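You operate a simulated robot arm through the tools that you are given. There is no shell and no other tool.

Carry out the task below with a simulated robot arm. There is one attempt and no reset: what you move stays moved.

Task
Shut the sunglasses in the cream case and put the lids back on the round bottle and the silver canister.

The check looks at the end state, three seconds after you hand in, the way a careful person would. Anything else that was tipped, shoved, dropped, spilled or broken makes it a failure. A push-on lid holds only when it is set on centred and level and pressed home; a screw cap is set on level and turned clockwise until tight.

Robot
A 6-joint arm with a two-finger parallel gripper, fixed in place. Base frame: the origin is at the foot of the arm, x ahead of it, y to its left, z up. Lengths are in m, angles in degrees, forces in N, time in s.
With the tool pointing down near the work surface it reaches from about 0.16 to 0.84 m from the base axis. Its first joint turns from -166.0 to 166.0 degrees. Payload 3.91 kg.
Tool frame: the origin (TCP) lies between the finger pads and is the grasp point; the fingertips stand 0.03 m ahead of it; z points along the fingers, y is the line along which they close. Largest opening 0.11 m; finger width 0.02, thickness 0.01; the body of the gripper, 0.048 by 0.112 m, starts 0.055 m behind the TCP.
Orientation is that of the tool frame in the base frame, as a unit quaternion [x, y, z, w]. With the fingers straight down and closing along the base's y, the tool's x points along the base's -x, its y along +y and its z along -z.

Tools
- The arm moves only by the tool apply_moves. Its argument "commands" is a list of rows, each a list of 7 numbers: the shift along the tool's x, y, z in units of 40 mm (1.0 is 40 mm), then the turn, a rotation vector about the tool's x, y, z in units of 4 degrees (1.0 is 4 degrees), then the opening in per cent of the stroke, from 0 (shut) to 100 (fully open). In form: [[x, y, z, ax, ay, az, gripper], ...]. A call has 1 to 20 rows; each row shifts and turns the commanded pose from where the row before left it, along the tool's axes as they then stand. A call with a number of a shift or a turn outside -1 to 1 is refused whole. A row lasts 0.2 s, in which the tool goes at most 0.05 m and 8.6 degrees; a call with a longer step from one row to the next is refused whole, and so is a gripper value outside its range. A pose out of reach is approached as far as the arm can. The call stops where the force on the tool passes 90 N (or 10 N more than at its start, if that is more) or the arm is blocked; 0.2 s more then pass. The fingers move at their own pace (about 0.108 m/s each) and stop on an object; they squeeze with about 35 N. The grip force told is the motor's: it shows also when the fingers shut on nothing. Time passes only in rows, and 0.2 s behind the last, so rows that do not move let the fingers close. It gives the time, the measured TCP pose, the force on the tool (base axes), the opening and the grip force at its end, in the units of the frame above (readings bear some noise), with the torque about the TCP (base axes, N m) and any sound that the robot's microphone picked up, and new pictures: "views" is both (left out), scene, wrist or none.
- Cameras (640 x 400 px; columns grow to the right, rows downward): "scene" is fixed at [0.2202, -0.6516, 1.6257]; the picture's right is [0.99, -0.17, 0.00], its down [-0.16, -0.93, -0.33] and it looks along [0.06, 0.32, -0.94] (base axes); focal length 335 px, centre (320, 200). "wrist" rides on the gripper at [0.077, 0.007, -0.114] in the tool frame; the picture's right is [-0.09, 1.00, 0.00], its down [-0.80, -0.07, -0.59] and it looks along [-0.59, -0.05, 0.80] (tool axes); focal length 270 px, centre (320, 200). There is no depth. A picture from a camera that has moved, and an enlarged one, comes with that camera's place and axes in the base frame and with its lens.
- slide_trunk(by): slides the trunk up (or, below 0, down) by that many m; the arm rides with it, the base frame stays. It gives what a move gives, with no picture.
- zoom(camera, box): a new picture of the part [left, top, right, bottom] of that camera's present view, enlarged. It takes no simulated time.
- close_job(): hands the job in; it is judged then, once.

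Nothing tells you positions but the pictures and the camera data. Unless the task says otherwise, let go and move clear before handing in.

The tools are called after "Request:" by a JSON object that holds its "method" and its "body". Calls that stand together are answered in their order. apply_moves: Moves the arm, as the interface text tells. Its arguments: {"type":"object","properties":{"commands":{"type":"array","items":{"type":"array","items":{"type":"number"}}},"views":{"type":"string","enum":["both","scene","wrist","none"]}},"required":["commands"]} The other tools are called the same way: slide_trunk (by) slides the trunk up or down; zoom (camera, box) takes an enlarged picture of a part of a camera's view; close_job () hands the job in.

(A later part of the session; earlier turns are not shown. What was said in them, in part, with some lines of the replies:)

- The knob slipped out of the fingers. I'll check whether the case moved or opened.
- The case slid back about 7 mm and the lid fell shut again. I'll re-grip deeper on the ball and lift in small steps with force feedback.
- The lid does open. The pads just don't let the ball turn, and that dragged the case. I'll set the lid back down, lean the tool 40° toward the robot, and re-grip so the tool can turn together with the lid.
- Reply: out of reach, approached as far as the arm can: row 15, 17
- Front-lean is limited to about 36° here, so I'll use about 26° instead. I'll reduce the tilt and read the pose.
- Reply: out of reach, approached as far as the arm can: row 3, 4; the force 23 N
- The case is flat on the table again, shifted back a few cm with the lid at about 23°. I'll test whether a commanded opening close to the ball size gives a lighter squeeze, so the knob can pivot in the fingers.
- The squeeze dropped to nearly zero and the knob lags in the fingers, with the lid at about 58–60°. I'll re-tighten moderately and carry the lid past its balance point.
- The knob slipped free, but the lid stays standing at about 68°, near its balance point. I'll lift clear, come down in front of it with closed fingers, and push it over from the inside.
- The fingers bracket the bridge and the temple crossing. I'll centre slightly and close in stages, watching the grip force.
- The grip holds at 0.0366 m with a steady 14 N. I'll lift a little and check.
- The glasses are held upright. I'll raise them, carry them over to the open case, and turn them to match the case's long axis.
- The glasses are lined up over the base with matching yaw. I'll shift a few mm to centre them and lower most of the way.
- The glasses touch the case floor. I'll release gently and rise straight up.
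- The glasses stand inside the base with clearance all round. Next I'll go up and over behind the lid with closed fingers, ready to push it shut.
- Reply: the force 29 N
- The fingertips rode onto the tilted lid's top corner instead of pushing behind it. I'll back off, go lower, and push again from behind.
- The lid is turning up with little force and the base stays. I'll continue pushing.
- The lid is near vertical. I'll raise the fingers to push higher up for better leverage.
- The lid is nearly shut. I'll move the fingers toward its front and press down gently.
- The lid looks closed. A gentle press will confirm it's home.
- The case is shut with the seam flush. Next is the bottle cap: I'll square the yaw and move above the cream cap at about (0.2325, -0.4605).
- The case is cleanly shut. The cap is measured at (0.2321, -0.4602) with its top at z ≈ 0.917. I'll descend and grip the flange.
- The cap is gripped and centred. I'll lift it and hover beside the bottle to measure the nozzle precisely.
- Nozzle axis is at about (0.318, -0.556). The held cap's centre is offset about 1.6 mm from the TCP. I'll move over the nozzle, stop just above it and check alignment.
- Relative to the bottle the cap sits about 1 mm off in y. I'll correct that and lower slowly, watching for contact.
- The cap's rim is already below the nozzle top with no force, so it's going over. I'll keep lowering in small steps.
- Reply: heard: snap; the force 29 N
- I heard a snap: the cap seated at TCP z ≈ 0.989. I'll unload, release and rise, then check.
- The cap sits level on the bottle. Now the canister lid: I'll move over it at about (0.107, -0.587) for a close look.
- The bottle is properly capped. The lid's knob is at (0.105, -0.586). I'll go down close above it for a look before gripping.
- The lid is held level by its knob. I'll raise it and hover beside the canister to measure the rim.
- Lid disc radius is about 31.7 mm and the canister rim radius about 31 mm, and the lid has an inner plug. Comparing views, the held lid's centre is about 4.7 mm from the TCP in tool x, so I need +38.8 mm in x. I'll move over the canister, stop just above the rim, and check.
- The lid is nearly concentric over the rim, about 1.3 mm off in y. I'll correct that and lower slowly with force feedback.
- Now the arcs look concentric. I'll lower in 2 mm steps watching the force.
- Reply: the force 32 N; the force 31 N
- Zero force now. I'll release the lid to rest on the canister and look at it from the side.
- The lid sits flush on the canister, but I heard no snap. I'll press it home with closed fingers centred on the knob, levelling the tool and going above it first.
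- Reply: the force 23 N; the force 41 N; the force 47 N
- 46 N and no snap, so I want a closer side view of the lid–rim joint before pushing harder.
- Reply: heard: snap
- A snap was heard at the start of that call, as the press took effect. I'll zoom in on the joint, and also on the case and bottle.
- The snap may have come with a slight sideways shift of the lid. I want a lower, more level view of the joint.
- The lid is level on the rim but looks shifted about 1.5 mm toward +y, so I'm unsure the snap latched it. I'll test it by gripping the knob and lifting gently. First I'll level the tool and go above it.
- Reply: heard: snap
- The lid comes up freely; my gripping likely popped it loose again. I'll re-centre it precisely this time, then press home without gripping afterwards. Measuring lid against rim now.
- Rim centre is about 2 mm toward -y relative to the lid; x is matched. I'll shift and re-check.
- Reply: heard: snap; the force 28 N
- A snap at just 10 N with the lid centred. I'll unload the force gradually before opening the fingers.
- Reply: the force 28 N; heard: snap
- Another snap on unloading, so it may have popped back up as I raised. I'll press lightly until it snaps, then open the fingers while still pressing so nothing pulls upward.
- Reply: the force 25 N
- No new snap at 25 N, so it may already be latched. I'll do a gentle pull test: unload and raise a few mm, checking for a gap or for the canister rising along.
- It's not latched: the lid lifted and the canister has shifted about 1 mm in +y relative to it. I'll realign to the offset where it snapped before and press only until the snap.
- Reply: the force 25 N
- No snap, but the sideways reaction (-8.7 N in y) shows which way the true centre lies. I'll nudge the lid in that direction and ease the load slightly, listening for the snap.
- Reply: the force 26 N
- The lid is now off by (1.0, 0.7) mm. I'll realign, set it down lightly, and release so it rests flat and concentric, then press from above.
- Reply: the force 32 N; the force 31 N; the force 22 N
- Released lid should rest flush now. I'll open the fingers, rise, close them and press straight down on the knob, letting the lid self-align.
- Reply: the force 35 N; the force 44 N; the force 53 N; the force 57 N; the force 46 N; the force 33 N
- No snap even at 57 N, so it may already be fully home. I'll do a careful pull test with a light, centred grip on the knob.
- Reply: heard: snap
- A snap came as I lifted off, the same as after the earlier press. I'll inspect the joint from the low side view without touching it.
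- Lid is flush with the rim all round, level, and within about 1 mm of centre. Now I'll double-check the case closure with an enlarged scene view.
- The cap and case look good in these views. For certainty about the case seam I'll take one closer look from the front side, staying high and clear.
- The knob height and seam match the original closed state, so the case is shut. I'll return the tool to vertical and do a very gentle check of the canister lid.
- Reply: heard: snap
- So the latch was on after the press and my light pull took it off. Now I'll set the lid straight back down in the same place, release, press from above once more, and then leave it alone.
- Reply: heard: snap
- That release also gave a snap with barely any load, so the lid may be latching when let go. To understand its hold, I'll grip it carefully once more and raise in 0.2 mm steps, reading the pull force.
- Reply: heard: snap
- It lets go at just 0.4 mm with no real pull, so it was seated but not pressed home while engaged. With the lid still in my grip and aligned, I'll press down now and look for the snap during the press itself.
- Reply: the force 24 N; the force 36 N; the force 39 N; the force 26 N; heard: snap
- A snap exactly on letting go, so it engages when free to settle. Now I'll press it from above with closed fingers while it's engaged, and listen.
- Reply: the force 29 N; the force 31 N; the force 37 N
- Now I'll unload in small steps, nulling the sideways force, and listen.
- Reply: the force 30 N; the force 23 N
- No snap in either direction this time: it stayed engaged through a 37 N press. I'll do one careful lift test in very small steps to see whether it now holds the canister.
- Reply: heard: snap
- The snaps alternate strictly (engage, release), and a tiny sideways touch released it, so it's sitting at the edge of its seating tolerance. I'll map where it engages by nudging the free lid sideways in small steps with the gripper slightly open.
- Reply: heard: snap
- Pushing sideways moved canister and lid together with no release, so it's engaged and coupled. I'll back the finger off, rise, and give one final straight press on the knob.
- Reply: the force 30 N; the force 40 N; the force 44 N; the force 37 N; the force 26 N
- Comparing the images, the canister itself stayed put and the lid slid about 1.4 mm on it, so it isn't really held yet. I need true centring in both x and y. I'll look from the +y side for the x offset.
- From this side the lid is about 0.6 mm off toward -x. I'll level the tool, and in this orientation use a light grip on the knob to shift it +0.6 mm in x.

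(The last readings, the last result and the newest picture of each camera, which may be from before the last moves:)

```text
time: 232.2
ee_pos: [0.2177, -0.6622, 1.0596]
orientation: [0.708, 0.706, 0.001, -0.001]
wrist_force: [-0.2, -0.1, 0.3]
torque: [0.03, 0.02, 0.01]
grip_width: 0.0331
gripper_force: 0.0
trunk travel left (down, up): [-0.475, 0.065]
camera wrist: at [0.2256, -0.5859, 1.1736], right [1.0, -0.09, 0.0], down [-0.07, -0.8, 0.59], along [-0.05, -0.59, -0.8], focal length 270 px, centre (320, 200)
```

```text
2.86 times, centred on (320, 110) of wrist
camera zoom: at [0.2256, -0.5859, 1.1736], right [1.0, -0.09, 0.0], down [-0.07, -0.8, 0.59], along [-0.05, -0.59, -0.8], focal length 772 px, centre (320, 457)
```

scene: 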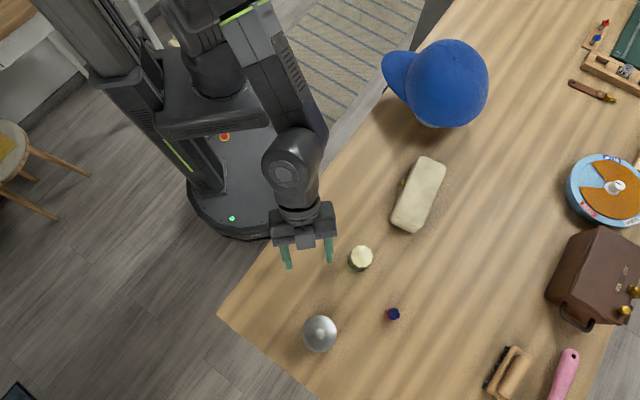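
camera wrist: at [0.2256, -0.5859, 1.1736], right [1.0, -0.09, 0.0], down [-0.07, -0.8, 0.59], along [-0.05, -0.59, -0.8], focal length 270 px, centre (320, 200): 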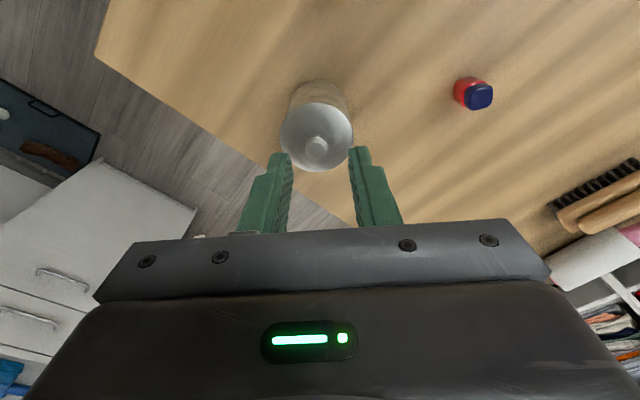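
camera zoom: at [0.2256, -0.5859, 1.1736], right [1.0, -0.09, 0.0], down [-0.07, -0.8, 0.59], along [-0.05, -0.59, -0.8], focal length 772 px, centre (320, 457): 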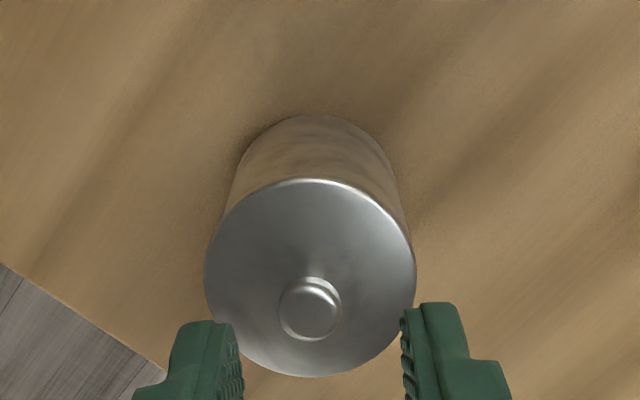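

Request:
{"method": "apply_moves", "body": {"commands": [[-0.4175, -0.1, 0, 0, 0, 0, 30], [0, 0, 0.7, 0, 0, 0, 30], [0, 0, 0.6, 0, 0, 0, 30], [0, 0, 0.3, 0, 0, 0, 30], [0, 0, 0, 0, 0, 0, 24]], "views": "wrist"}}

Request:
{"method": "zoom", "body": {"camera": "wrist", "box": [260, 100, 380, 210]}}

```text
time: 233.4
ee_pos: [0.2156, -0.6783, 0.9926]
orientation: [0.708, 0.706, 0.001, 0.0]
wrist_force: [0.0, -0.3, 0.4]
torque: [0.01, -0.05, -0.03]
grip_width: 0.0263
gripper_force: 0.0
trunk travel left (down, up): [-0.475, 0.065]
camera wrist: at [0.2218, -0.6018, 1.1078], right [1.0, -0.09, 0.0], down [-0.07, -0.8, 0.59], along [-0.05, -0.59, -0.8], focal length 270 px, centre (320, 200)
```

wrist: 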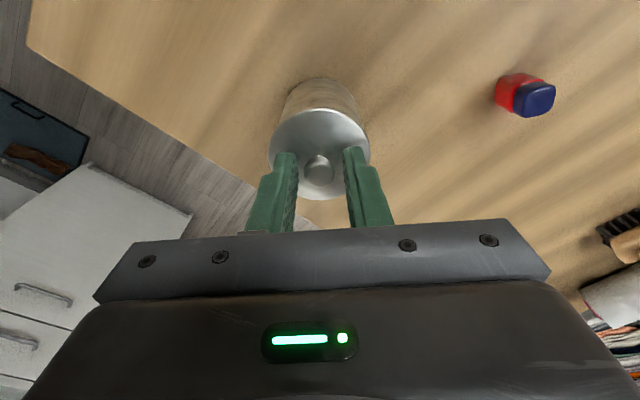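

```text
3.64 times, centred on (320, 155) of wrist
camera zoom: at [0.2218, -0.6018, 1.1078], right [1.0, -0.09, 0.0], down [-0.07, -0.8, 0.59], along [-0.05, -0.59, -0.8], focal length 983 px, centre (320, 364)
```

zoom: 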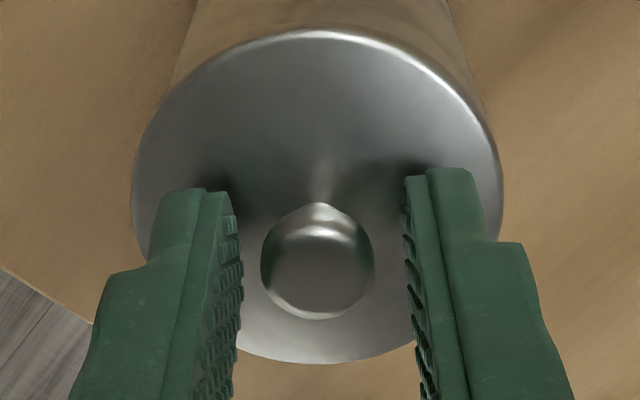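

Request:
{"method": "apply_moves", "body": {"commands": [[0, -0.028, -0.05, 0, 0, 0, 22], [0, 0, 0, 0, 0, 0, 18], [0, 0, 0, 0, 0, 0, 16], [0, 0, 0, 0, 0, 0, 15]], "views": "none"}}

Request:
{"method": "apply_moves", "body": {"commands": [[0, 0, 0, 0, 0, 0, 14.4], [0, 0, 0, 0, 0, 0, 14.2]], "views": "none"}}

Request:
{"method": "apply_moves", "body": {"commands": [[0, 0.008, 0, 0, 0, 0, 14.2], [0, 0.007, 0, 0, 0, 0, 14.2], [0, 0, 0, 0, 0, 0, 14.2]], "views": "none"}}

Request:
{"method": "apply_moves", "body": {"commands": [[0, 0, 0, 0, 0, 0, 15], [0, 0, 0, 0, 0, 0, 16], [0, 0, 0, 0, 0, 0, 20]], "views": "none"}}

```text
time: 234.4
ee_pos: [0.2142, -0.6795, 0.9955]
orientation: [0.708, 0.707, 0.001, -0.001]
wrist_force: [0.3, -0.4, 0.0]
torque: [-0.01, 0.01, 0.0]
grip_width: 0.0175
gripper_force: 0.8
trunk travel left (down, up): [-0.475, 0.065]
heard: snap
```

```text
time: 235.0
ee_pos: [0.2128, -0.6772, 0.9942]
orientation: [0.708, 0.706, 0.0, 0.0]
wrist_force: [0.4, -0.7, 0.2]
torque: [0.05, 0.01, 0.0]
grip_width: 0.017
gripper_force: 1.0
trunk travel left (down, up): [-0.475, 0.065]
```

```text
time: 235.8
ee_pos: [0.2136, -0.6773, 0.9955]
orientation: [0.708, 0.706, 0.001, 0.0]
wrist_force: [-0.9, 0.0, 0.3]
torque: [-0.04, -0.02, -0.03]
grip_width: 0.0168
gripper_force: 20.2
trunk travel left (down, up): [-0.475, 0.065]
```

```text
time: 236.6
ee_pos: [0.2137, -0.6771, 0.9942]
orientation: [0.709, 0.706, 0.001, -0.001]
wrist_force: [-0.5, -0.4, 0.4]
torque: [0.01, -0.01, 0.01]
grip_width: 0.0221
gripper_force: 0.1
trunk travel left (down, up): [-0.475, 0.065]
heard: snap
```

Each full grip releases it and each let-go re-engages it, so it's seating whenever it's free to settle. With x corrected, I'll check the y centring from the -x side.

Request:
{"method": "apply_moves", "body": {"commands": [[0, 0, 0, 0, 0, 0, 30], [0, 0, -0.4, 0, 0, 0, 36], [0, 0, -0.9, 0, 0, 0, 36], [0, 0, -0.7, 0, 0, -1, 36], [0, 0, 0, 0, 0, -1, 36], [0, 0, 0, 0, 0, -1, 36], [0, 0, 0, 0, 0, -1, 36], [0, 0, 0, 0, 0, -1, 36], [0, 0, 0, 0, 0, -1, 36], [0, 0, 0, 0, 0, -1, 36], [0, 0, 0, 0, 0, -1, 36], [0, 0, 0, 0, 0, -1, 36], [0, 0, 0, 0, 0, -1, 36], [0, 0, 0, 0, 0, -1, 36], [0, 0, 0, 0, 0, -1, 36], [0, 0, 0, 0, 0, -1, 36]], "views": "none"}}

Request:
{"method": "apply_moves", "body": {"commands": [[0, 0, 0, 0, 0, -1, 36], [0, 0, 0, 0, 0, -1, 36], [0, 0, 0, 0, 0, -1, 36], [0, 0, 0, 0, 0, -1, 36], [0, 0, 0, 0, 0, -1, 36], [0, 0, 0, 0, 0, -1, 36], [0, 0, 0, 0, 0, -1, 36], [0, 0, 0, 0, 0, -1, 36], [0, 0, 0, 0, 0, -1, 36], [0, 0, 0, 0, 0, -0.5, 36], [0.98, 0, 0, 0, 0, 0, 60], [0.98, 0, 0, 0, 0, 0, 100], [0.98, 0, 0, 0, 0, 0, 100], [0.6, 0, 0.5, 0, 0, 0, 100]], "views": "none"}}

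Request:
{"method": "apply_moves", "body": {"commands": [[0, 0, 0.5, 0, -1, 0, 100], [0, 0, 0.5, 0, -1, 0, 100], [0, 0, 0.3, 0, -1, 0, 100], [0, 0, 0, 0, -1, 0, 100], [0, 0, 0, 0, -1, 0, 100], [0, 0, 0, 0, -1, 0, 100], [0, 0, 0, 0, -1, 0, 100], [0, 0, 0, 0, -1, 0, 100], [0, 0, 0, 0, -1, 0, 100], [0, 0, 0, 0, 0, 0, 100]], "views": "both"}}

Request:
{"method": "zoom", "body": {"camera": "wrist", "box": [280, 140, 370, 225]}}

```text
time: 240.0
ee_pos: [0.2131, -0.6785, 1.0752]
orientation: [0.327, 0.945, -0.001, -0.001]
wrist_force: [0.4, 0.4, 0.8]
torque: [-0.02, -0.03, -0.01]
grip_width: 0.0395
gripper_force: 0.1
trunk travel left (down, up): [-0.475, 0.065]
```

```text
time: 243.0
ee_pos: [0.0693, -0.6773, 1.0554]
orientation: [0.001, 1.0, 0.001, 0.0]
wrist_force: [0.0, -0.1, -0.6]
torque: [0.03, 0.0, -0.04]
grip_width: 0.11
gripper_force: 0.0
trunk travel left (down, up): [-0.475, 0.065]
```

```text
time: 245.2
ee_pos: [0.0732, -0.6779, 1.0032]
orientation: [0.001, 0.951, 0.001, 0.31]
wrist_force: [0.1, -0.4, 0.3]
torque: [0.01, 0.02, -0.01]
grip_width: 0.1099
gripper_force: 0.2
trunk travel left (down, up): [-0.475, 0.065]
camera wrist: at [-0.0555, -0.6714, 1.0506], right [0.07, 1.0, 0.05], down [0.3, -0.07, 0.95], along [0.95, -0.05, -0.3], focal length 270 px, centre (320, 200)
```

scene: 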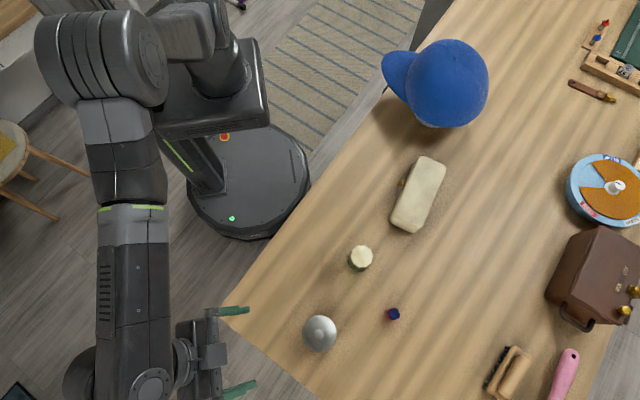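
wrist: 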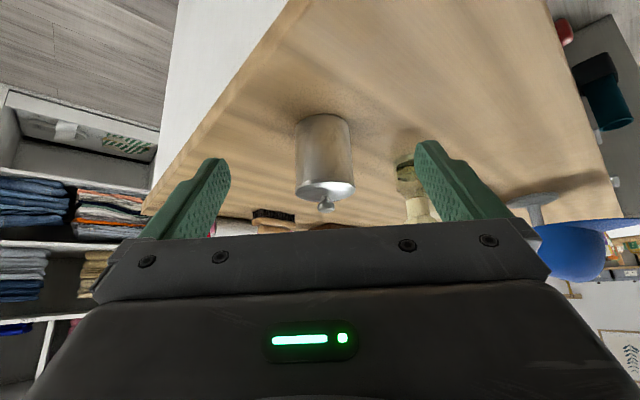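

```text
4.71 times, centred on (325, 182) of wrist
camera zoom: at [-0.0555, -0.6714, 1.0506], right [0.07, 1.0, 0.05], down [0.3, -0.07, 0.95], along [0.95, -0.05, -0.3], focal length 1272 px, centre (296, 282)
```

zoom: 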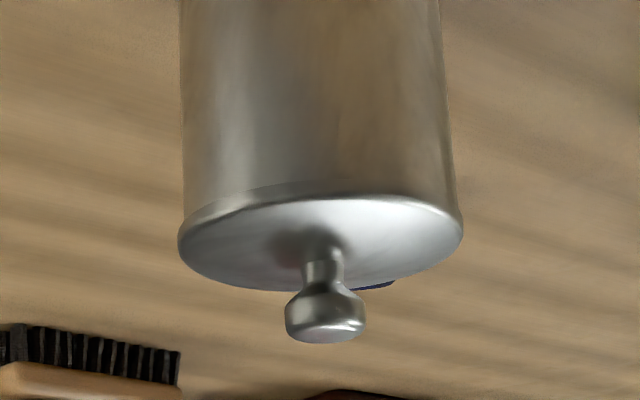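

The lid is now centred in y to about 0.2 mm and in x after the correction. I'll go back above it and give a straight, laterally balanced press.

Request:
{"method": "apply_moves", "body": {"commands": [[0, 0, -0.5, 0, 1, 0, 36], [0, 0, -0.5, 0, 1, 0, 0], [0, 0, 0, 0, 1, 0, 0], [0, 0, 0, 0, 1, 0, 0], [0, 0, 0, 0, 1, 0, 0], [0, 0, 0, 0, 1, 0, 0], [0, 0, 0, 0, 1, 0, 0], [0, 0, 0, 0, 1, 0, 0], [0, 0, 0, 0, 1, 0, 0], [0, 0, -0.3, 0, 0, 0, 0], [-0.98, 0, 0, 0, 0, 0, 0], [-0.98, 0, 0, 0, 0, 0, 0], [-0.98, 0, 0, 0, 0, 0, 0], [-0.98, 0, 0, 0, 0, 0, 0], [0, 0, 0, 0, 0, 0, 0]], "views": "wrist"}}

Request:
{"method": "zoom", "body": {"camera": "wrist", "box": [240, 40, 400, 180]}}

```text
time: 248.4
ee_pos: [0.2089, -0.6786, 1.0488]
orientation: [0.003, 1.0, 0.001, -0.001]
wrist_force: [-0.4, 0.5, -0.8]
torque: [0.0, -0.03, -0.03]
grip_width: 0.0002
gripper_force: 34.9
trunk travel left (down, up): [-0.475, 0.065]
camera wrist: at [0.1327, -0.6718, 1.1637], right [0.09, 1.0, 0.0], down [0.8, -0.07, 0.59], along [0.59, -0.05, -0.8], focal length 270 px, centre (320, 200)
```

wrist: 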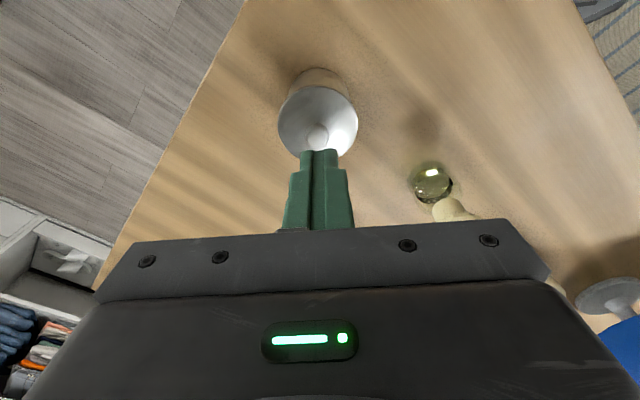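

```text
2.86 times, centred on (320, 110) of wrist
camera zoom: at [0.1327, -0.6718, 1.1637], right [0.09, 1.0, 0.0], down [0.8, -0.07, 0.59], along [0.59, -0.05, -0.8], focal length 772 px, centre (320, 457)
```

zoom: 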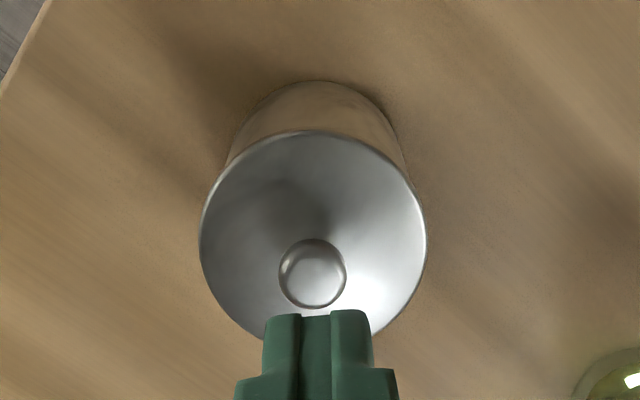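

Request:
{"method": "apply_moves", "body": {"commands": [[-0.07, -0.043, 0, 0, 0, 0, 0], [0, 0, 0.7, 0, 0, 0, 0], [0, 0, 0.2, 0, 0, 0, 0], [0, 0, 0.05, 0, 0, 0, 0], [0, 0, 0, 0, 0, 0, 0]], "views": "wrist"}}

Request:
{"method": "zoom", "body": {"camera": "wrist", "box": [240, 60, 400, 200]}}

```text
time: 249.6
ee_pos: [0.212, -0.6794, 1.0098]
orientation: [0.001, 1.0, 0.002, 0.0]
wrist_force: [-0.3, 0.7, 0.3]
torque: [0.02, -0.03, -0.02]
grip_width: 0.0002
gripper_force: 35.3
trunk travel left (down, up): [-0.475, 0.065]
camera wrist: at [0.1353, -0.6731, 1.1258], right [0.09, 1.0, 0.0], down [0.8, -0.07, 0.59], along [0.59, -0.05, -0.8], focal length 270 px, centre (320, 200)
```

wrist: 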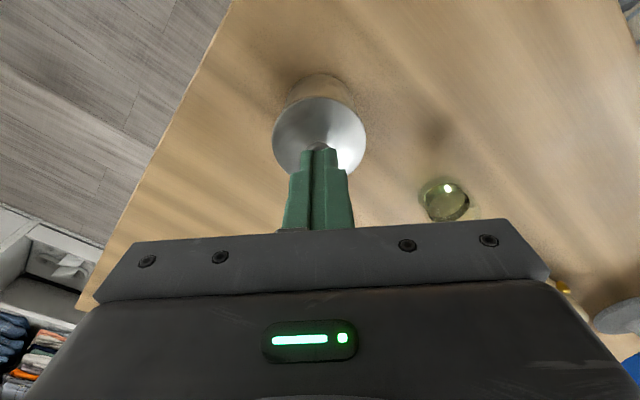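

```text
2.86 times, centred on (320, 130) of wrist
camera zoom: at [0.1353, -0.6731, 1.1258], right [0.09, 1.0, 0.0], down [0.8, -0.07, 0.59], along [0.59, -0.05, -0.8], focal length 772 px, centre (320, 400)
```

zoom: 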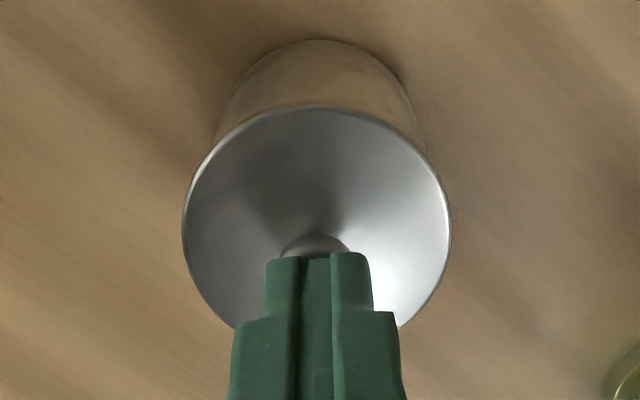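

Request:
{"method": "apply_moves", "body": {"commands": [[0, 0, 0.06, 0, 0, 0, 0], [0, 0, 0, 0, 0, 0, 0]], "views": "none"}}

Request:
{"method": "apply_moves", "body": {"commands": [[-0.002, -0.004, 0.04, 0, 0, 0, 0], [0, 0, 0, 0, 0, 0, 0]], "views": "none"}}

Request:
{"method": "apply_moves", "body": {"commands": [[-0.004, -0.008, 0.04, 0, 0, 0, 0], [0, 0, 0, 0, 0, 0, 0]], "views": "none"}}

Request:
{"method": "apply_moves", "body": {"commands": [[-0.006, -0.008, 0.04, 0, 0, 0, 0], [0, 0, 0, 0, 0, 0, 0]], "views": "none"}}

```text
time: 250.2
ee_pos: [0.2119, -0.6804, 1.0079]
orientation: [0.001, 1.0, 0.002, 0.0]
wrist_force: [1.1, -0.9, -0.2]
torque: [-0.02, 0.01, -0.02]
grip_width: 0.0
gripper_force: 35.6
trunk travel left (down, up): [-0.475, 0.065]
```

```text
time: 250.8
ee_pos: [0.2115, -0.6792, 1.0076]
orientation: [0.002, 1.0, 0.0, 0.0]
wrist_force: [0.8, -1.0, 2.9]
torque: [-0.03, 0.0, 0.01]
grip_width: 0.0
gripper_force: 34.7
trunk travel left (down, up): [-0.475, 0.065]
```

```text
time: 251.4
ee_pos: [0.2112, -0.6791, 1.0079]
orientation: [0.001, 1.0, 0.0, 0.0]
wrist_force: [1.3, -3.7, 15.6]
torque: [-0.07, -0.04, 0.03]
grip_width: 0.0001
gripper_force: 35.0
trunk travel left (down, up): [-0.475, 0.065]
```

```text
time: 252.0
ee_pos: [0.2118, -0.6806, 1.0068]
orientation: [0.001, 1.0, -0.003, -0.001]
wrist_force: [1.3, -7.9, 34.1]
torque: [-0.26, -0.1, 0.0]
grip_width: 0.0001
gripper_force: 35.0
trunk travel left (down, up): [-0.475, 0.065]
```

Request:
{"method": "apply_moves", "body": {"commands": [[-0.003, -0.02, 0, 0, 0, 0, 0], [0, -0.01, 0, 0, 0, 0, 0], [0, 0, 0, 0, 0, 0, 0]], "views": "none"}}

Request:
{"method": "apply_moves", "body": {"commands": [[0, -0.01, -0.04, 0, 0, 0, 0], [0, 0, 0, 0, 0, 0, 0]], "views": "none"}}

Request:
{"method": "apply_moves", "body": {"commands": [[0, 0, -0.04, 0, 0, 0, 0], [0, 0, 0, 0, 0, 0, 0]], "views": "none"}}

Request:
{"method": "apply_moves", "body": {"commands": [[0, 0.005, -0.04, 0, 0, 0, 0], [0, 0, 0, 0, 0, 0, 0]], "views": "none"}}

```text
time: 252.8
ee_pos: [0.2111, -0.6798, 1.0074]
orientation: [0.002, 1.0, -0.003, 0.0]
wrist_force: [-0.4, -4.9, 38.1]
torque: [-0.13, -0.06, -0.01]
grip_width: 0.0
gripper_force: 35.3
trunk travel left (down, up): [-0.475, 0.065]
```

```text
time: 253.4
ee_pos: [0.2108, -0.6802, 1.0078]
orientation: [0.002, 1.0, 0.0, 0.0]
wrist_force: [-0.8, -2.3, 31.5]
torque: [-0.1, -0.03, 0.0]
grip_width: 0.0
gripper_force: 35.1
trunk travel left (down, up): [-0.475, 0.065]
```

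```text
time: 254.0
ee_pos: [0.2108, -0.6791, 1.0079]
orientation: [0.002, 1.0, 0.0, 0.0]
wrist_force: [-1.6, 0.4, 26.5]
torque: [0.02, 0.04, -0.01]
grip_width: 0.0001
gripper_force: 35.8
trunk travel left (down, up): [-0.475, 0.065]
```

```text
time: 254.6
ee_pos: [0.2113, -0.6801, 1.0077]
orientation: [0.002, 1.0, 0.002, 0.0]
wrist_force: [-2.3, 3.7, 13.6]
torque: [0.14, 0.04, 0.02]
grip_width: 0.0
gripper_force: 34.9
trunk travel left (down, up): [-0.475, 0.065]
```

Request:
{"method": "apply_moves", "body": {"commands": [[0.004, 0.012, -0.03, 0, 0, 0, 0], [0, 0, 0, 0, 0, 0, 0]], "views": "none"}}

Request:
{"method": "apply_moves", "body": {"commands": [[0, 0, -0.04, 0, 0, 0, 0], [0, 0, 0, 0, 0, 0, 0]], "views": "none"}}

Request:
{"method": "apply_moves", "body": {"commands": [[0, 0, -0.3, 0, 0, 0, 0], [0, 0, -0.9, 0, 0, 0, 0], [0, 0, 0, 0, 0, 0, 0]], "views": "none"}}

```text
time: 255.2
ee_pos: [0.2115, -0.6811, 1.0081]
orientation: [0.001, 1.0, 0.002, 0.0]
wrist_force: [-1.2, 1.2, 3.9]
torque: [0.05, 0.06, -0.02]
grip_width: 0.0
gripper_force: 34.9
trunk travel left (down, up): [-0.475, 0.065]
```

```text
time: 255.8
ee_pos: [0.2126, -0.681, 1.0105]
orientation: [0.001, 1.0, 0.001, 0.0]
wrist_force: [0.5, 0.5, 0.8]
torque: [0.02, -0.01, 0.0]
grip_width: 0.0
gripper_force: 34.7
trunk travel left (down, up): [-0.475, 0.065]
```

```text
time: 256.6
ee_pos: [0.2124, -0.682, 1.0585]
orientation: [0.002, 1.0, 0.001, 0.0]
wrist_force: [-0.5, -0.5, 1.3]
torque: [0.0, 0.01, 0.01]
grip_width: 0.0001
gripper_force: 34.7
trunk travel left (down, up): [-0.475, 0.065]
```

No release sounds during a centred press of about 38 N and a clean withdrawal. I'll retreat to the side view for a final check of the lid.

Request:
{"method": "apply_moves", "body": {"commands": [[0.98, 0, 0, 0, 0, 0, 50], [0.98, 0, 0, 0, 0, 0, 100], [0.98, 0, 0, 0, 0, 0, 100], [0.6, 0, 0.5, 0, 0, 0, 100], [0, 0, 0.5, 0, -1, 0, 100], [0, 0, 0.5, 0, -1, 0, 100], [0, 0, 0, 0, -1, 0, 100], [0, 0, 0, 0, -1, 0, 100], [0, 0, 0, 0, -1, 0, 100], [0, 0, 0, 0, -1, 0, 100], [0, 0, 0, 0, -1, 0, 100], [0, 0, 0, 0, -1, 0, 100], [0, 0, 0, 0, -1, 0, 100], [0, 0, 0, 0, 0, 0, 100]], "views": "both"}}

Request:
{"method": "zoom", "body": {"camera": "wrist", "box": [280, 140, 370, 225]}}

Request:
{"method": "zoom", "body": {"camera": "scene", "box": [220, 130, 470, 370]}}

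```text
time: 259.6
ee_pos: [0.0712, -0.6821, 0.999]
orientation: [0.001, 0.951, 0.0, 0.309]
wrist_force: [0.3, 0.3, 0.4]
torque: [0.02, 0.01, -0.03]
grip_width: 0.1101
gripper_force: 0.0
trunk travel left (down, up): [-0.475, 0.065]
camera wrist: at [-0.0583, -0.675, 1.0468], right [0.07, 1.0, 0.05], down [0.3, -0.07, 0.95], along [0.95, -0.05, -0.3], focal length 270 px, centre (320, 200)
```

scene: 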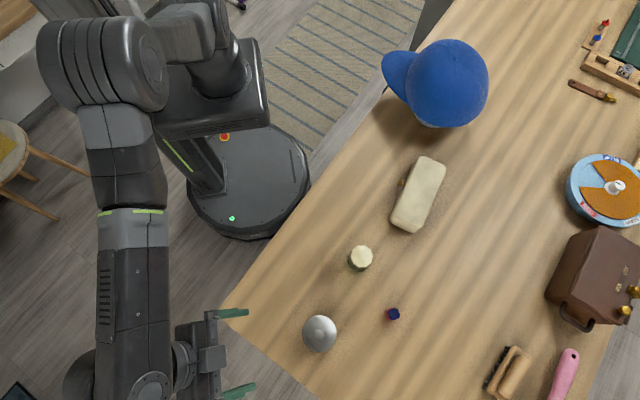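
wrist: 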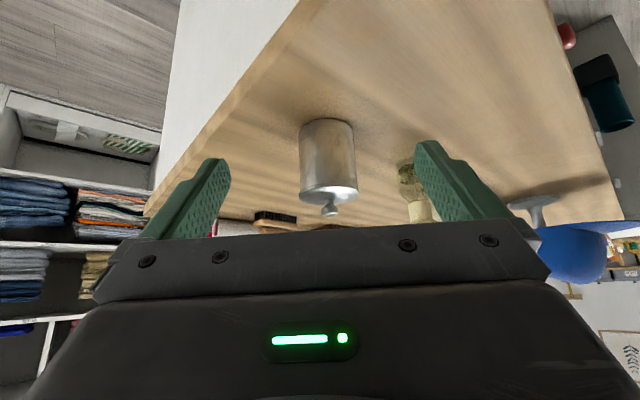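

```text
4.71 times, centred on (325, 182) of wrist
camera zoom: at [-0.0583, -0.675, 1.0468], right [0.07, 1.0, 0.05], down [0.3, -0.07, 0.95], along [0.95, -0.05, -0.3], focal length 1272 px, centre (296, 282)
```

zoom: 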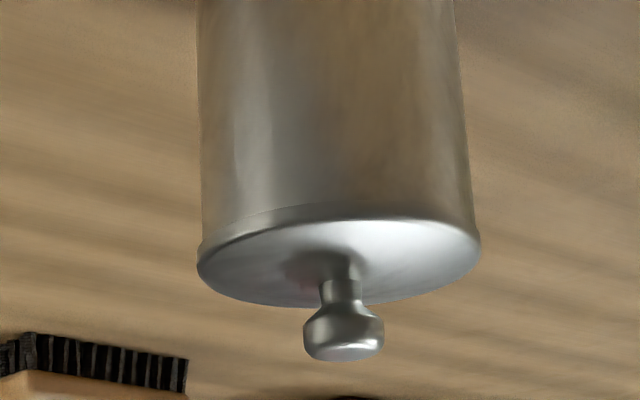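

```text
1.67 times, centred on (345, 250) of scene
camera zoom: at [0.2202, -0.6516, 1.6257], right [0.99, -0.17, 0.0], down [-0.16, -0.93, -0.33], along [0.06, 0.32, -0.94], focal length 558 px, centre (278, 117)
```

zoom: 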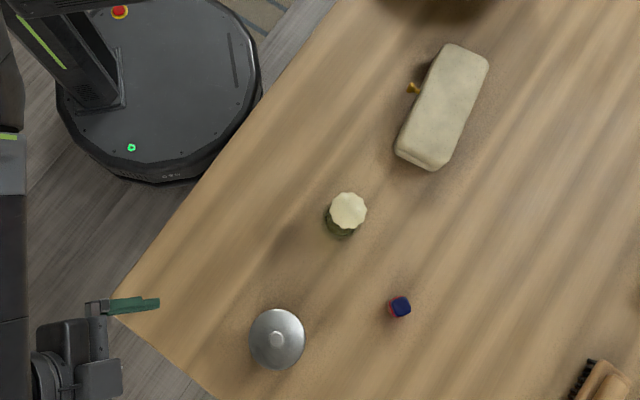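

The lid is centred, level and flush. Since it had let go so easily before, I'll do one careful hold check: creep the fingers onto the knob and lift in 0.1 mm steps, watching the force.

Request:
{"method": "apply_moves", "body": {"commands": [[0, 0, -0.5, 0, 1, 0, 36], [0, 0, -0.5, 0, 1, 0, 30], [0, 0, 0, 0, 1, 0, 30], [0, 0, 0, 0, 1, 0, 30], [0, 0, 0, 0, 1, 0, 30], [0, 0, 0, 0, 1, 0, 30], [0, 0, 0, 0, 1, 0, 30], [0, 0, 0, 0, 1, 0, 30], [0, 0, 0, 0, 1, 0, 30], [0, 0, -0.5, 0, 0, 0, 30], [-0.98, 0, 0, 0, 0, 0, 30], [-0.98, 0, 0, 0, 0, 0, 30], [-0.98, 0, 0, 0, 0, 0, 30], [-0.98, 0, 0, 0, 0, 0, 30], [0, 0, 0, 0, 0, 0, 30]], "views": "wrist"}}

Request:
{"method": "zoom", "body": {"camera": "wrist", "box": [240, 40, 400, 180]}}

```text
time: 262.8
ee_pos: [0.206, -0.6818, 1.0533]
orientation: [0.002, 1.0, 0.001, -0.001]
wrist_force: [0.1, 0.0, 0.0]
torque: [-0.01, -0.02, 0.0]
grip_width: 0.0328
gripper_force: 0.0
trunk travel left (down, up): [-0.475, 0.065]
camera wrist: at [0.1294, -0.6752, 1.1672], right [0.09, 1.0, 0.0], down [0.8, -0.07, 0.59], along [0.59, -0.05, -0.8], focal length 270 px, centre (320, 200)
```

wrist: 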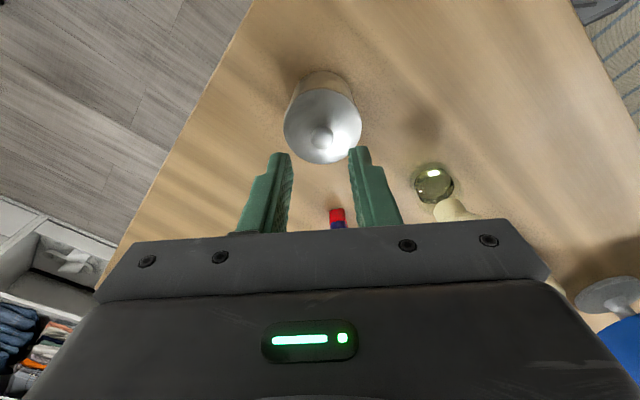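

```text
2.86 times, centred on (320, 110) of wrist
camera zoom: at [0.1294, -0.6752, 1.1672], right [0.09, 1.0, 0.0], down [0.8, -0.07, 0.59], along [0.59, -0.05, -0.8], focal length 772 px, centre (320, 457)
```

zoom: 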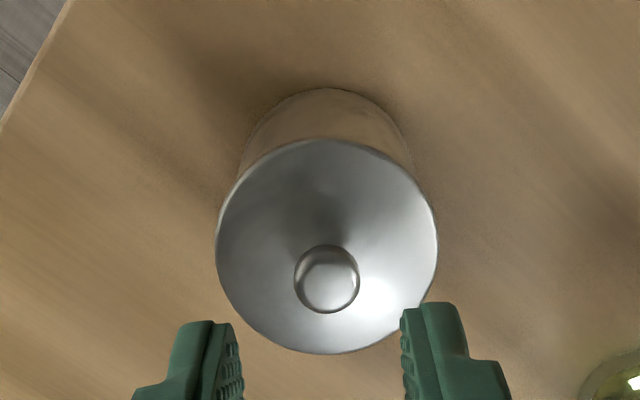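

Request:
{"method": "apply_moves", "body": {"commands": [[-0.165, 0.03, 0.2, 0, 0, 0, 30], [0, 0, 0.5, 0, 0, 0, 30], [0, 0, 0.5, 0, 0, 0, 30], [0, 0, 0.24, 0, 0, 0, 24], [0, 0, 0, 0, 0, 0, 24]], "views": "wrist"}}

Request:
{"method": "zoom", "body": {"camera": "wrist", "box": [260, 100, 380, 210]}}

```text
time: 264.0
ee_pos: [0.2132, -0.6805, 0.9942]
orientation: [0.001, 1.0, 0.001, 0.0]
wrist_force: [0.1, 0.0, 0.4]
torque: [-0.01, 0.04, -0.03]
grip_width: 0.0266
gripper_force: 0.0
trunk travel left (down, up): [-0.475, 0.065]
camera wrist: at [0.1359, -0.6751, 1.1092], right [0.09, 1.0, 0.0], down [0.8, -0.07, 0.59], along [0.59, -0.05, -0.8], focal length 270 px, centre (320, 200)
```

wrist: 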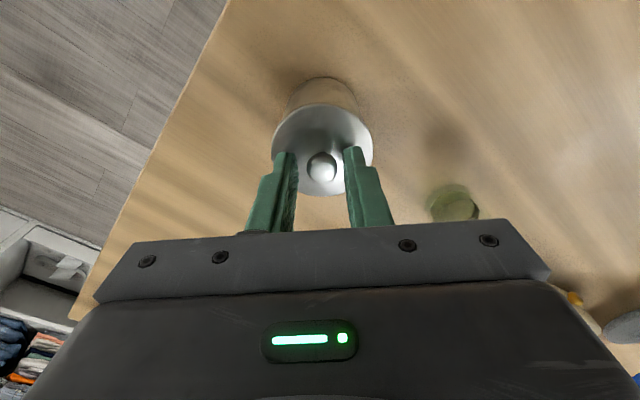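

```text
3.64 times, centred on (320, 155) of wrist
camera zoom: at [0.1359, -0.6751, 1.1092], right [0.09, 1.0, 0.0], down [0.8, -0.07, 0.59], along [0.59, -0.05, -0.8], focal length 983 px, centre (320, 364)
```

zoom: 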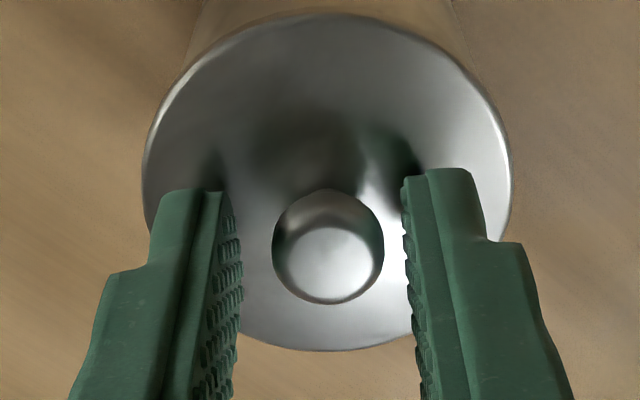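

Request:
{"method": "apply_moves", "body": {"commands": [[0, 0.0125, 0, 0, 0, 0, 20], [0, 0, 0, 0, 0, 0, 18], [0, 0, 0, 0, 0, 0, 17], [0, 0, 0, 0, 0, 0, 16.5], [0, 0, 0, 0, 0, 0, 16], [0, 0, 0, 0, 0, 0, 15.7]], "views": "none"}}

Request:
{"method": "apply_moves", "body": {"commands": [[0, 0, 0, 0, 0, 0, 15.4], [0, 0, 0, 0, 0, 0, 15.2], [0, 0, 0, 0, 0, 0, 15.0]], "views": "none"}}

Request:
{"method": "apply_moves", "body": {"commands": [[0, 0, 0, 0, 0, 0, 14.8], [0, 0, 0, 0, 0, 0, 14.6], [0, 0, 0, 0, 0, 0, 14.4]], "views": "none"}}

Request:
{"method": "apply_moves", "body": {"commands": [[0, 0, 0, 0, 0, 0, 14.2], [0, 0, 0, 0, 0, 0, 14.0], [0, 0, 0, 0, 0, 0, 13.8]], "views": "none"}}

```text
time: 265.4
ee_pos: [0.213, -0.6814, 0.9943]
orientation: [0.002, 1.0, 0.002, 0.0]
wrist_force: [-0.8, 0.5, 0.2]
torque: [0.0, 0.02, -0.01]
grip_width: 0.0181
gripper_force: 0.1
trunk travel left (down, up): [-0.475, 0.065]
```

```text
time: 266.2
ee_pos: [0.2119, -0.6809, 0.9942]
orientation: [0.001, 1.0, 0.001, 0.0]
wrist_force: [-0.3, 0.1, -0.3]
torque: [0.04, 0.0, -0.01]
grip_width: 0.0178
gripper_force: 1.0
trunk travel left (down, up): [-0.475, 0.065]
```

```text
time: 267.0
ee_pos: [0.213, -0.6815, 0.9945]
orientation: [0.002, 1.0, 0.001, 0.0]
wrist_force: [-0.6, 0.9, 0.5]
torque: [0.06, 0.0, 0.0]
grip_width: 0.0169
gripper_force: 1.0
trunk travel left (down, up): [-0.475, 0.065]
```

```text
time: 267.8
ee_pos: [0.2132, -0.6814, 0.9955]
orientation: [0.002, 1.0, 0.001, 0.0]
wrist_force: [-0.4, 1.3, 0.5]
torque: [0.03, -0.02, 0.0]
grip_width: 0.0168
gripper_force: 1.4
trunk travel left (down, up): [-0.475, 0.065]
```

Request:
{"method": "apply_moves", "body": {"commands": [[0, 0.006, 0, 0, 0, 0, 13.6], [0, 0, 0, 0, 0, 0, 13.4], [0, 0, 0, 0, 0, 0, 13.2]], "views": "none"}}

Request:
{"method": "apply_moves", "body": {"commands": [[0, 0, 0, 0, 0, 0, 12.5], [0, 0, 0, 0, 0, 0, 11]], "views": "none"}}

Request:
{"method": "apply_moves", "body": {"commands": [[0, 0, -0.0025, 0, 0, 0, 11], [0, 0, 0, 0, 0, 0, 11]], "views": "none"}}

Request:
{"method": "apply_moves", "body": {"commands": [[0, 0, -0.0025, 0, 0, 0, 11], [0, 0, 0, 0, 0, 0, 11]], "views": "none"}}

```text
time: 268.6
ee_pos: [0.212, -0.6815, 0.9953]
orientation: [0.002, 1.0, 0.002, 0.001]
wrist_force: [0.0, 0.0, 0.6]
torque: [0.0, 0.01, 0.0]
grip_width: 0.0167
gripper_force: 10.0
trunk travel left (down, up): [-0.475, 0.065]
heard: snap
```

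```text
time: 269.2
ee_pos: [0.2121, -0.6809, 0.9951]
orientation: [0.001, 1.0, 0.001, 0.0]
wrist_force: [-0.1, -0.6, 0.5]
torque: [-0.02, 0.0, 0.01]
grip_width: 0.0156
gripper_force: 34.8
trunk travel left (down, up): [-0.475, 0.065]
```

```text
time: 269.8
ee_pos: [0.2128, -0.6803, 0.9935]
orientation: [0.002, 1.0, 0.001, 0.0]
wrist_force: [1.0, -0.2, 0.3]
torque: [0.05, 0.0, 0.01]
grip_width: 0.0159
gripper_force: 35.1
trunk travel left (down, up): [-0.475, 0.065]
```

```text
time: 270.4
ee_pos: [0.2126, -0.6809, 0.9942]
orientation: [0.002, 1.0, 0.001, 0.0]
wrist_force: [0.5, -0.9, -0.1]
torque: [0.01, 0.0, -0.01]
grip_width: 0.0156
gripper_force: 35.0
trunk travel left (down, up): [-0.475, 0.065]
```

That explains it: squeezing the rounded knob wedges the lid upward, which is what released it each time. So it does hold when left alone. I'll let go (it should snap back), then give a final press from above and leave it.

Request:
{"method": "apply_moves", "body": {"commands": [[0, 0, 0.005, 0, 0, 0, 13], [0, 0, 0, 0, 0, 0, 14.5], [0, 0, 0, 0, 0, 0, 16], [0, 0, 0, 0, 0, 0, 20]], "views": "none"}}

Request:
{"method": "apply_moves", "body": {"commands": [[0, 0, 0, 0, 0, 0, 30], [0, 0, -0.4, 0, 0, 0, 30], [0, 0, -0.8, 0, 0, 0, 30], [0, 0, 0, 0, 0, 0, 0], [0, 0, 0, 0, 0, 0, 0]], "views": "wrist"}}

Request:
{"method": "zoom", "body": {"camera": "wrist", "box": [240, 40, 400, 180]}}

```text
time: 271.4
ee_pos: [0.2122, -0.6804, 0.9942]
orientation: [0.001, 1.0, 0.0, 0.0]
wrist_force: [0.1, -1.0, -0.1]
torque: [-0.01, -0.02, 0.02]
grip_width: 0.022
gripper_force: 0.0
trunk travel left (down, up): [-0.475, 0.065]
heard: snap
```

```text
time: 272.6
ee_pos: [0.2121, -0.6802, 1.0422]
orientation: [0.002, 1.0, 0.001, 0.0]
wrist_force: [0.3, -0.2, -1.2]
torque: [-0.01, -0.01, -0.01]
grip_width: 0.0
gripper_force: 34.8
trunk travel left (down, up): [-0.475, 0.065]
camera wrist: at [0.1355, -0.6742, 1.1566], right [0.09, 1.0, 0.0], down [0.8, -0.07, 0.59], along [0.59, -0.05, -0.8], focal length 270 px, centre (320, 200)
```

wrist: 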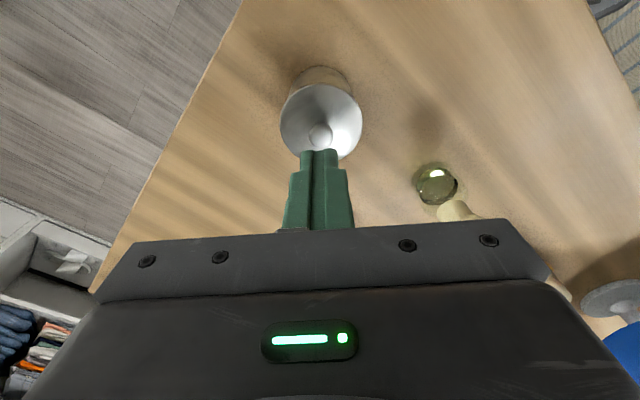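

```text
2.86 times, centred on (320, 110) of wrist
camera zoom: at [0.1355, -0.6742, 1.1566], right [0.09, 1.0, 0.0], down [0.8, -0.07, 0.59], along [0.59, -0.05, -0.8], focal length 772 px, centre (320, 457)
```

zoom: 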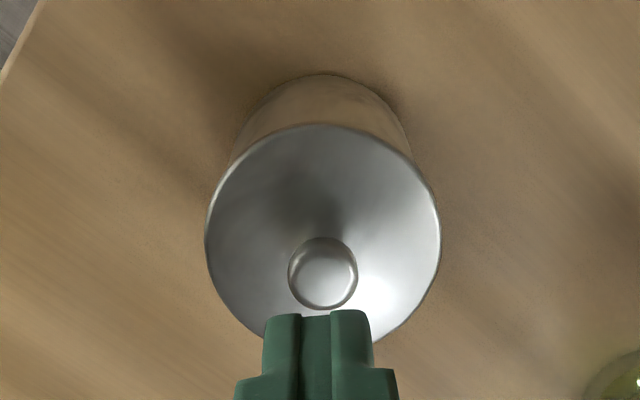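

Snapped back on release. Now the final centred press from above.

Request:
{"method": "apply_moves", "body": {"commands": [[0, 0.03, 0, 0, 0, 0, 0], [0, 0, 0.6, 0, 0, 0, 0], [0, 0, 0.2, 0, 0, 0, 0], [0, 0, 0.04, 0, 0, 0, 0], [0, 0, 0, 0, 0, 0, 0]], "views": "none"}}

Request:
{"method": "apply_moves", "body": {"commands": [[-0.002, -0.004, 0.04, 0, 0, 0, 0], [0, 0, 0, 0, 0, 0, 0]], "views": "none"}}

Request:
{"method": "apply_moves", "body": {"commands": [[-0.004, -0.01, 0.04, 0, 0, 0, 0], [0, 0, 0, 0, 0, 0, 0]], "views": "none"}}

Request:
{"method": "apply_moves", "body": {"commands": [[-0.006, -0.014, 0.03, 0, 0, 0, 0], [0, 0, 0, 0, 0, 0, 0]], "views": "none"}}

```text
time: 273.8
ee_pos: [0.2119, -0.6794, 1.0081]
orientation: [0.002, 1.0, 0.001, 0.0]
wrist_force: [0.3, 0.2, 0.2]
torque: [-0.02, 0.01, -0.03]
grip_width: 0.0
gripper_force: 35.4
trunk travel left (down, up): [-0.475, 0.065]
```

```text
time: 274.4
ee_pos: [0.2134, -0.6794, 1.0091]
orientation: [0.001, 1.0, -0.001, 0.0]
wrist_force: [0.2, 1.1, 3.2]
torque: [0.03, 0.0, -0.03]
grip_width: 0.0003
gripper_force: 35.5
trunk travel left (down, up): [-0.475, 0.065]
```

```text
time: 275.0
ee_pos: [0.2122, -0.6776, 1.0087]
orientation: [0.001, 1.0, 0.0, 0.001]
wrist_force: [0.7, 0.4, 12.1]
torque: [0.02, -0.02, 0.02]
grip_width: 0.0
gripper_force: 34.6
trunk travel left (down, up): [-0.475, 0.065]
```

```text
time: 275.6
ee_pos: [0.2127, -0.6789, 1.0076]
orientation: [0.001, 1.0, -0.002, 0.001]
wrist_force: [2.1, 0.8, 21.9]
torque: [0.02, -0.06, 0.05]
grip_width: 0.0001
gripper_force: 35.2
trunk travel left (down, up): [-0.475, 0.065]
```

Request:
{"method": "apply_moves", "body": {"commands": [[-0.006, -0.008, 0.03, 0, 0, 0, 0], [0, 0, 0, 0, 0, 0, 0]], "views": "none"}}

Request:
{"method": "apply_moves", "body": {"commands": [[0, 0, -0.05, 0, 0, 0, 0], [0, 0, 0, 0, 0, 0, 0]], "views": "none"}}

Request:
{"method": "apply_moves", "body": {"commands": [[0, 0.004, -0.05, 0, 0, 0, 0], [0, 0, 0, 0, 0, 0, 0]], "views": "none"}}

Request:
{"method": "apply_moves", "body": {"commands": [[0.004, 0.006, -0.04, 0, 0, 0, 0], [0, 0, 0, 0, 0, 0, 0]], "views": "none"}}

```text
time: 276.2
ee_pos: [0.2115, -0.6785, 1.0066]
orientation: [0.001, 1.0, -0.002, 0.0]
wrist_force: [2.2, -2.6, 35.9]
torque: [-0.05, -0.1, -0.03]
grip_width: 0.0
gripper_force: 35.0
trunk travel left (down, up): [-0.475, 0.065]
```

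```text
time: 276.8
ee_pos: [0.2122, -0.6781, 1.0075]
orientation: [0.002, 1.0, -0.001, 0.0]
wrist_force: [1.0, -5.0, 30.3]
torque: [-0.14, -0.04, 0.0]
grip_width: 0.0001
gripper_force: 35.3
trunk travel left (down, up): [-0.475, 0.065]
```

```text
time: 277.4
ee_pos: [0.2118, -0.6787, 1.009]
orientation: [0.002, 1.0, 0.0, -0.001]
wrist_force: [0.6, -5.4, 21.9]
torque: [-0.14, -0.03, -0.01]
grip_width: 0.0
gripper_force: 34.9
trunk travel left (down, up): [-0.475, 0.065]
```

```text
time: 278.0
ee_pos: [0.2114, -0.6779, 1.0073]
orientation: [0.001, 1.0, 0.001, 0.0]
wrist_force: [1.0, -3.7, 11.2]
torque: [-0.14, -0.08, 0.01]
grip_width: 0.0
gripper_force: 35.4
trunk travel left (down, up): [-0.475, 0.065]
```

Request:
{"method": "apply_moves", "body": {"commands": [[0, -0.006, -0.03, 0, 0, 0, 0], [0, 0, 0, 0, 0, 0, 0]], "views": "none"}}

Request:
{"method": "apply_moves", "body": {"commands": [[0, 0, -0.04, 0, 0, 0, 0], [0, 0, 0, 0, 0, 0, 0]], "views": "none"}}

Request:
{"method": "apply_moves", "body": {"commands": [[0, 0, -0.3, 0, 0, 0, 0], [0, 0, -0.9, 0, 0, 0, 0], [0, 0, -0.5, 0, 0, 0, 0]], "views": "none"}}

```text
time: 278.6
ee_pos: [0.2116, -0.6787, 1.0087]
orientation: [0.001, 1.0, 0.002, -0.001]
wrist_force: [-0.8, 0.5, 0.0]
torque: [0.01, 0.0, 0.04]
grip_width: 0.0
gripper_force: 35.2
trunk travel left (down, up): [-0.475, 0.065]
```

```text
time: 279.2
ee_pos: [0.2127, -0.6796, 1.0112]
orientation: [0.002, 1.0, 0.001, 0.0]
wrist_force: [-0.3, -0.4, 0.2]
torque: [-0.01, 0.01, 0.01]
grip_width: 0.0
gripper_force: 34.6
trunk travel left (down, up): [-0.475, 0.065]
```

```text
time: 280.0
ee_pos: [0.2121, -0.6795, 1.0816]
orientation: [0.002, 1.0, 0.001, 0.001]
wrist_force: [1.4, 0.7, 0.9]
torque: [-0.04, 0.01, -0.02]
grip_width: 0.0
gripper_force: 35.0
trunk travel left (down, up): [-0.475, 0.065]
```

No release sound through the press and withdrawal. I'll retreat clear and take a last look at everything.

Request:
{"method": "apply_moves", "body": {"commands": [[0.98, 0, 0, 0, 0, 0, 50], [0.98, 0, 0, 0, 0, 0, 100], [0.98, 0, 0, 0, 0, 0, 100], [0.6, 0, 0.9, 0, 0, 0, 100], [0, 0, 0.7, 0, -1, 0, 100], [0, 0, 0.4, 0, -1, 0, 100], [0, 0, 0, 0, -1, 0, 100], [0, 0, 0, 0, -1, 0, 100], [0, 0, 0, 0, -1, 0, 100], [0, 0, 0, 0, -1, 0, 100], [0, 0, 0, 0, -1, 0, 100], [0, 0, 0, 0, -1, 0, 100], [0, 0, 0, 0, -1, 0, 100], [0, 0, 0, 0, 0, 0, 100]], "views": "both"}}

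Request:
{"method": "zoom", "body": {"camera": "wrist", "box": [280, 140, 370, 225]}}

Request:
{"method": "zoom", "body": {"camera": "scene", "box": [280, 140, 460, 370]}}

```text
time: 283.0
ee_pos: [0.0719, -0.6796, 1.0002]
orientation: [0.001, 0.951, 0.0, 0.309]
wrist_force: [-0.2, -0.9, -0.2]
torque: [0.01, -0.02, 0.01]
grip_width: 0.1099
gripper_force: 0.1
trunk travel left (down, up): [-0.475, 0.065]
camera wrist: at [-0.0568, -0.6733, 1.0472], right [0.07, 1.0, 0.05], down [0.3, -0.07, 0.95], along [0.95, -0.05, -0.3], focal length 270 px, centre (320, 200)
```

scene: 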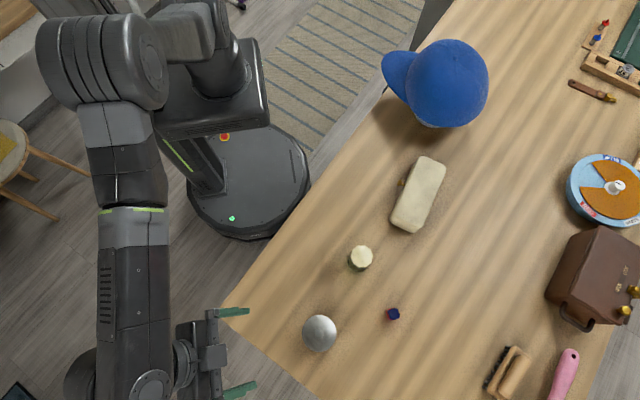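
wrist: 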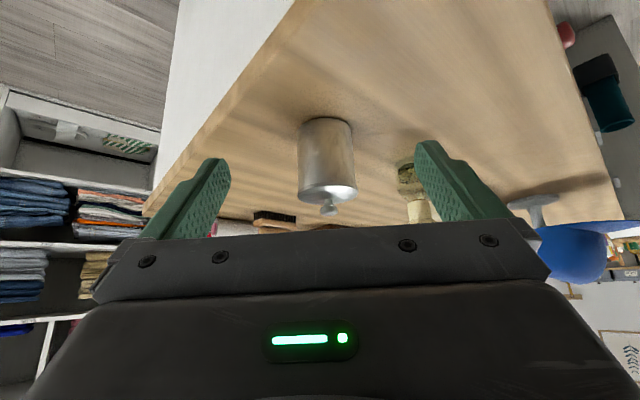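

```text
4.71 times, centred on (325, 182) of wrist
camera zoom: at [-0.0568, -0.6733, 1.0472], right [0.07, 1.0, 0.05], down [0.3, -0.07, 0.95], along [0.95, -0.05, -0.3], focal length 1272 px, centre (296, 282)
```

zoom: 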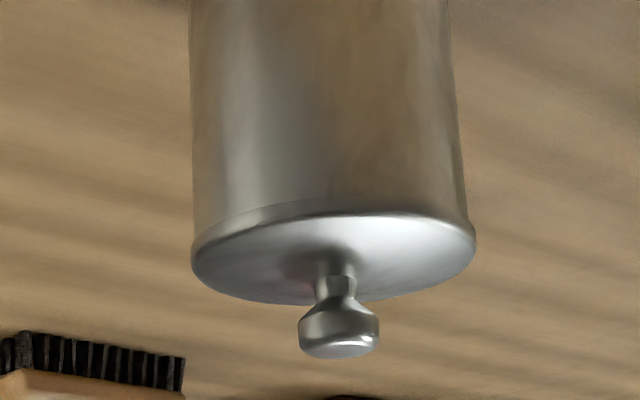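

```text
1.74 times, centred on (370, 255) of scene
camera zoom: at [0.2202, -0.6516, 1.6257], right [0.99, -0.17, 0.0], down [-0.16, -0.93, -0.33], along [0.06, 0.32, -0.94], focal length 582 px, centre (233, 104)
```

zoom: 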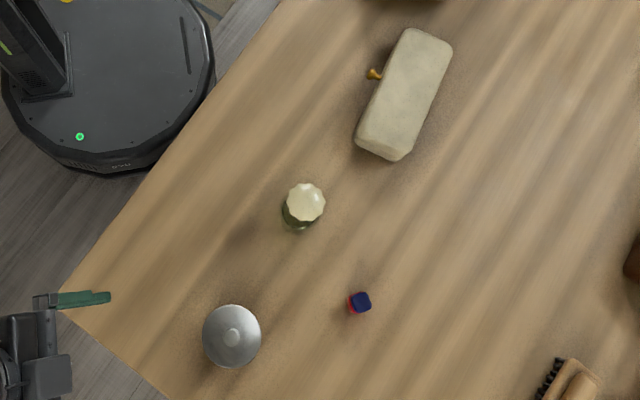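

Case shut, bottle capped, and canister lid on, level and centred to within about half a millimetre. The arm is clear of everything. I'll raise it a little and hand in.

Request:
{"method": "apply_moves", "body": {"commands": [[0, 0, -0.6, 0, 1, 0, 100], [0, 0, -0.6, 0, 1, 0, 100], [0, 0, -0.6, 0, 1, 0, 100], [0, 0, 0, 0, 1, 0, 100], [0, 0, 0, 0, 1, 0, 100], [0, 0, 0, 0, 0, 0, 100]], "views": "scene"}}

Request:
{"method": "close_job", "body": {}}

```text
time: 284.4
ee_pos: [0.0353, -0.6793, 1.0619]
orientation: [0.001, 0.99, 0.0, 0.138]
wrist_force: [0.8, 0.4, -0.1]
torque: [0.01, 0.01, 0.0]
grip_width: 0.1101
gripper_force: 0.1
trunk travel left (down, up): [-0.475, 0.065]
```

scene: 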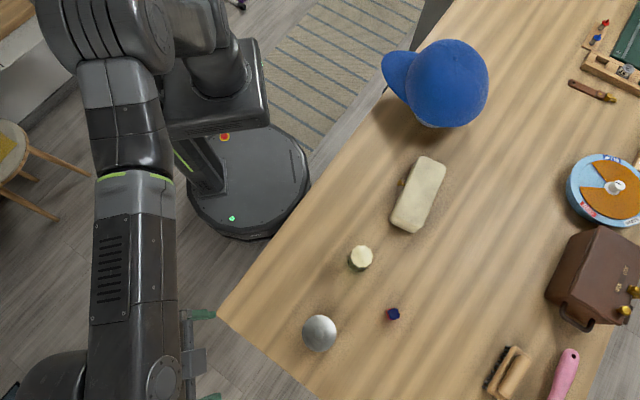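

```text
The job is handed in.
```

I've handed the job in with the case shut and both lids on, but I'm less sure the canister lid will hold than the other two.

- **Sunglasses:** They stand upright inside the cream case, and its lid is shut. The knob sits at its original closed height to within about 1 mm. The case slid a few centimetres from where it started while I was opening and closing it.
- **Round bottle:** The cream cap is pressed on. I heard one snap as it seated and nothing more when I let go.
- **Silver canister:** The lid is flush with the rim, level, and about half a millimetre off centre. It snapped on and off many times while I worked on it. Gripping the rounded knob seemed to lift it loose, and letting go seemed to seat it again. I finished with a straight press of about 36 N from above and heard no further snap. I didn't test by pulling whether it holds after that.

I saw nothing else on the table moved, and the arm was clear when I handed in.
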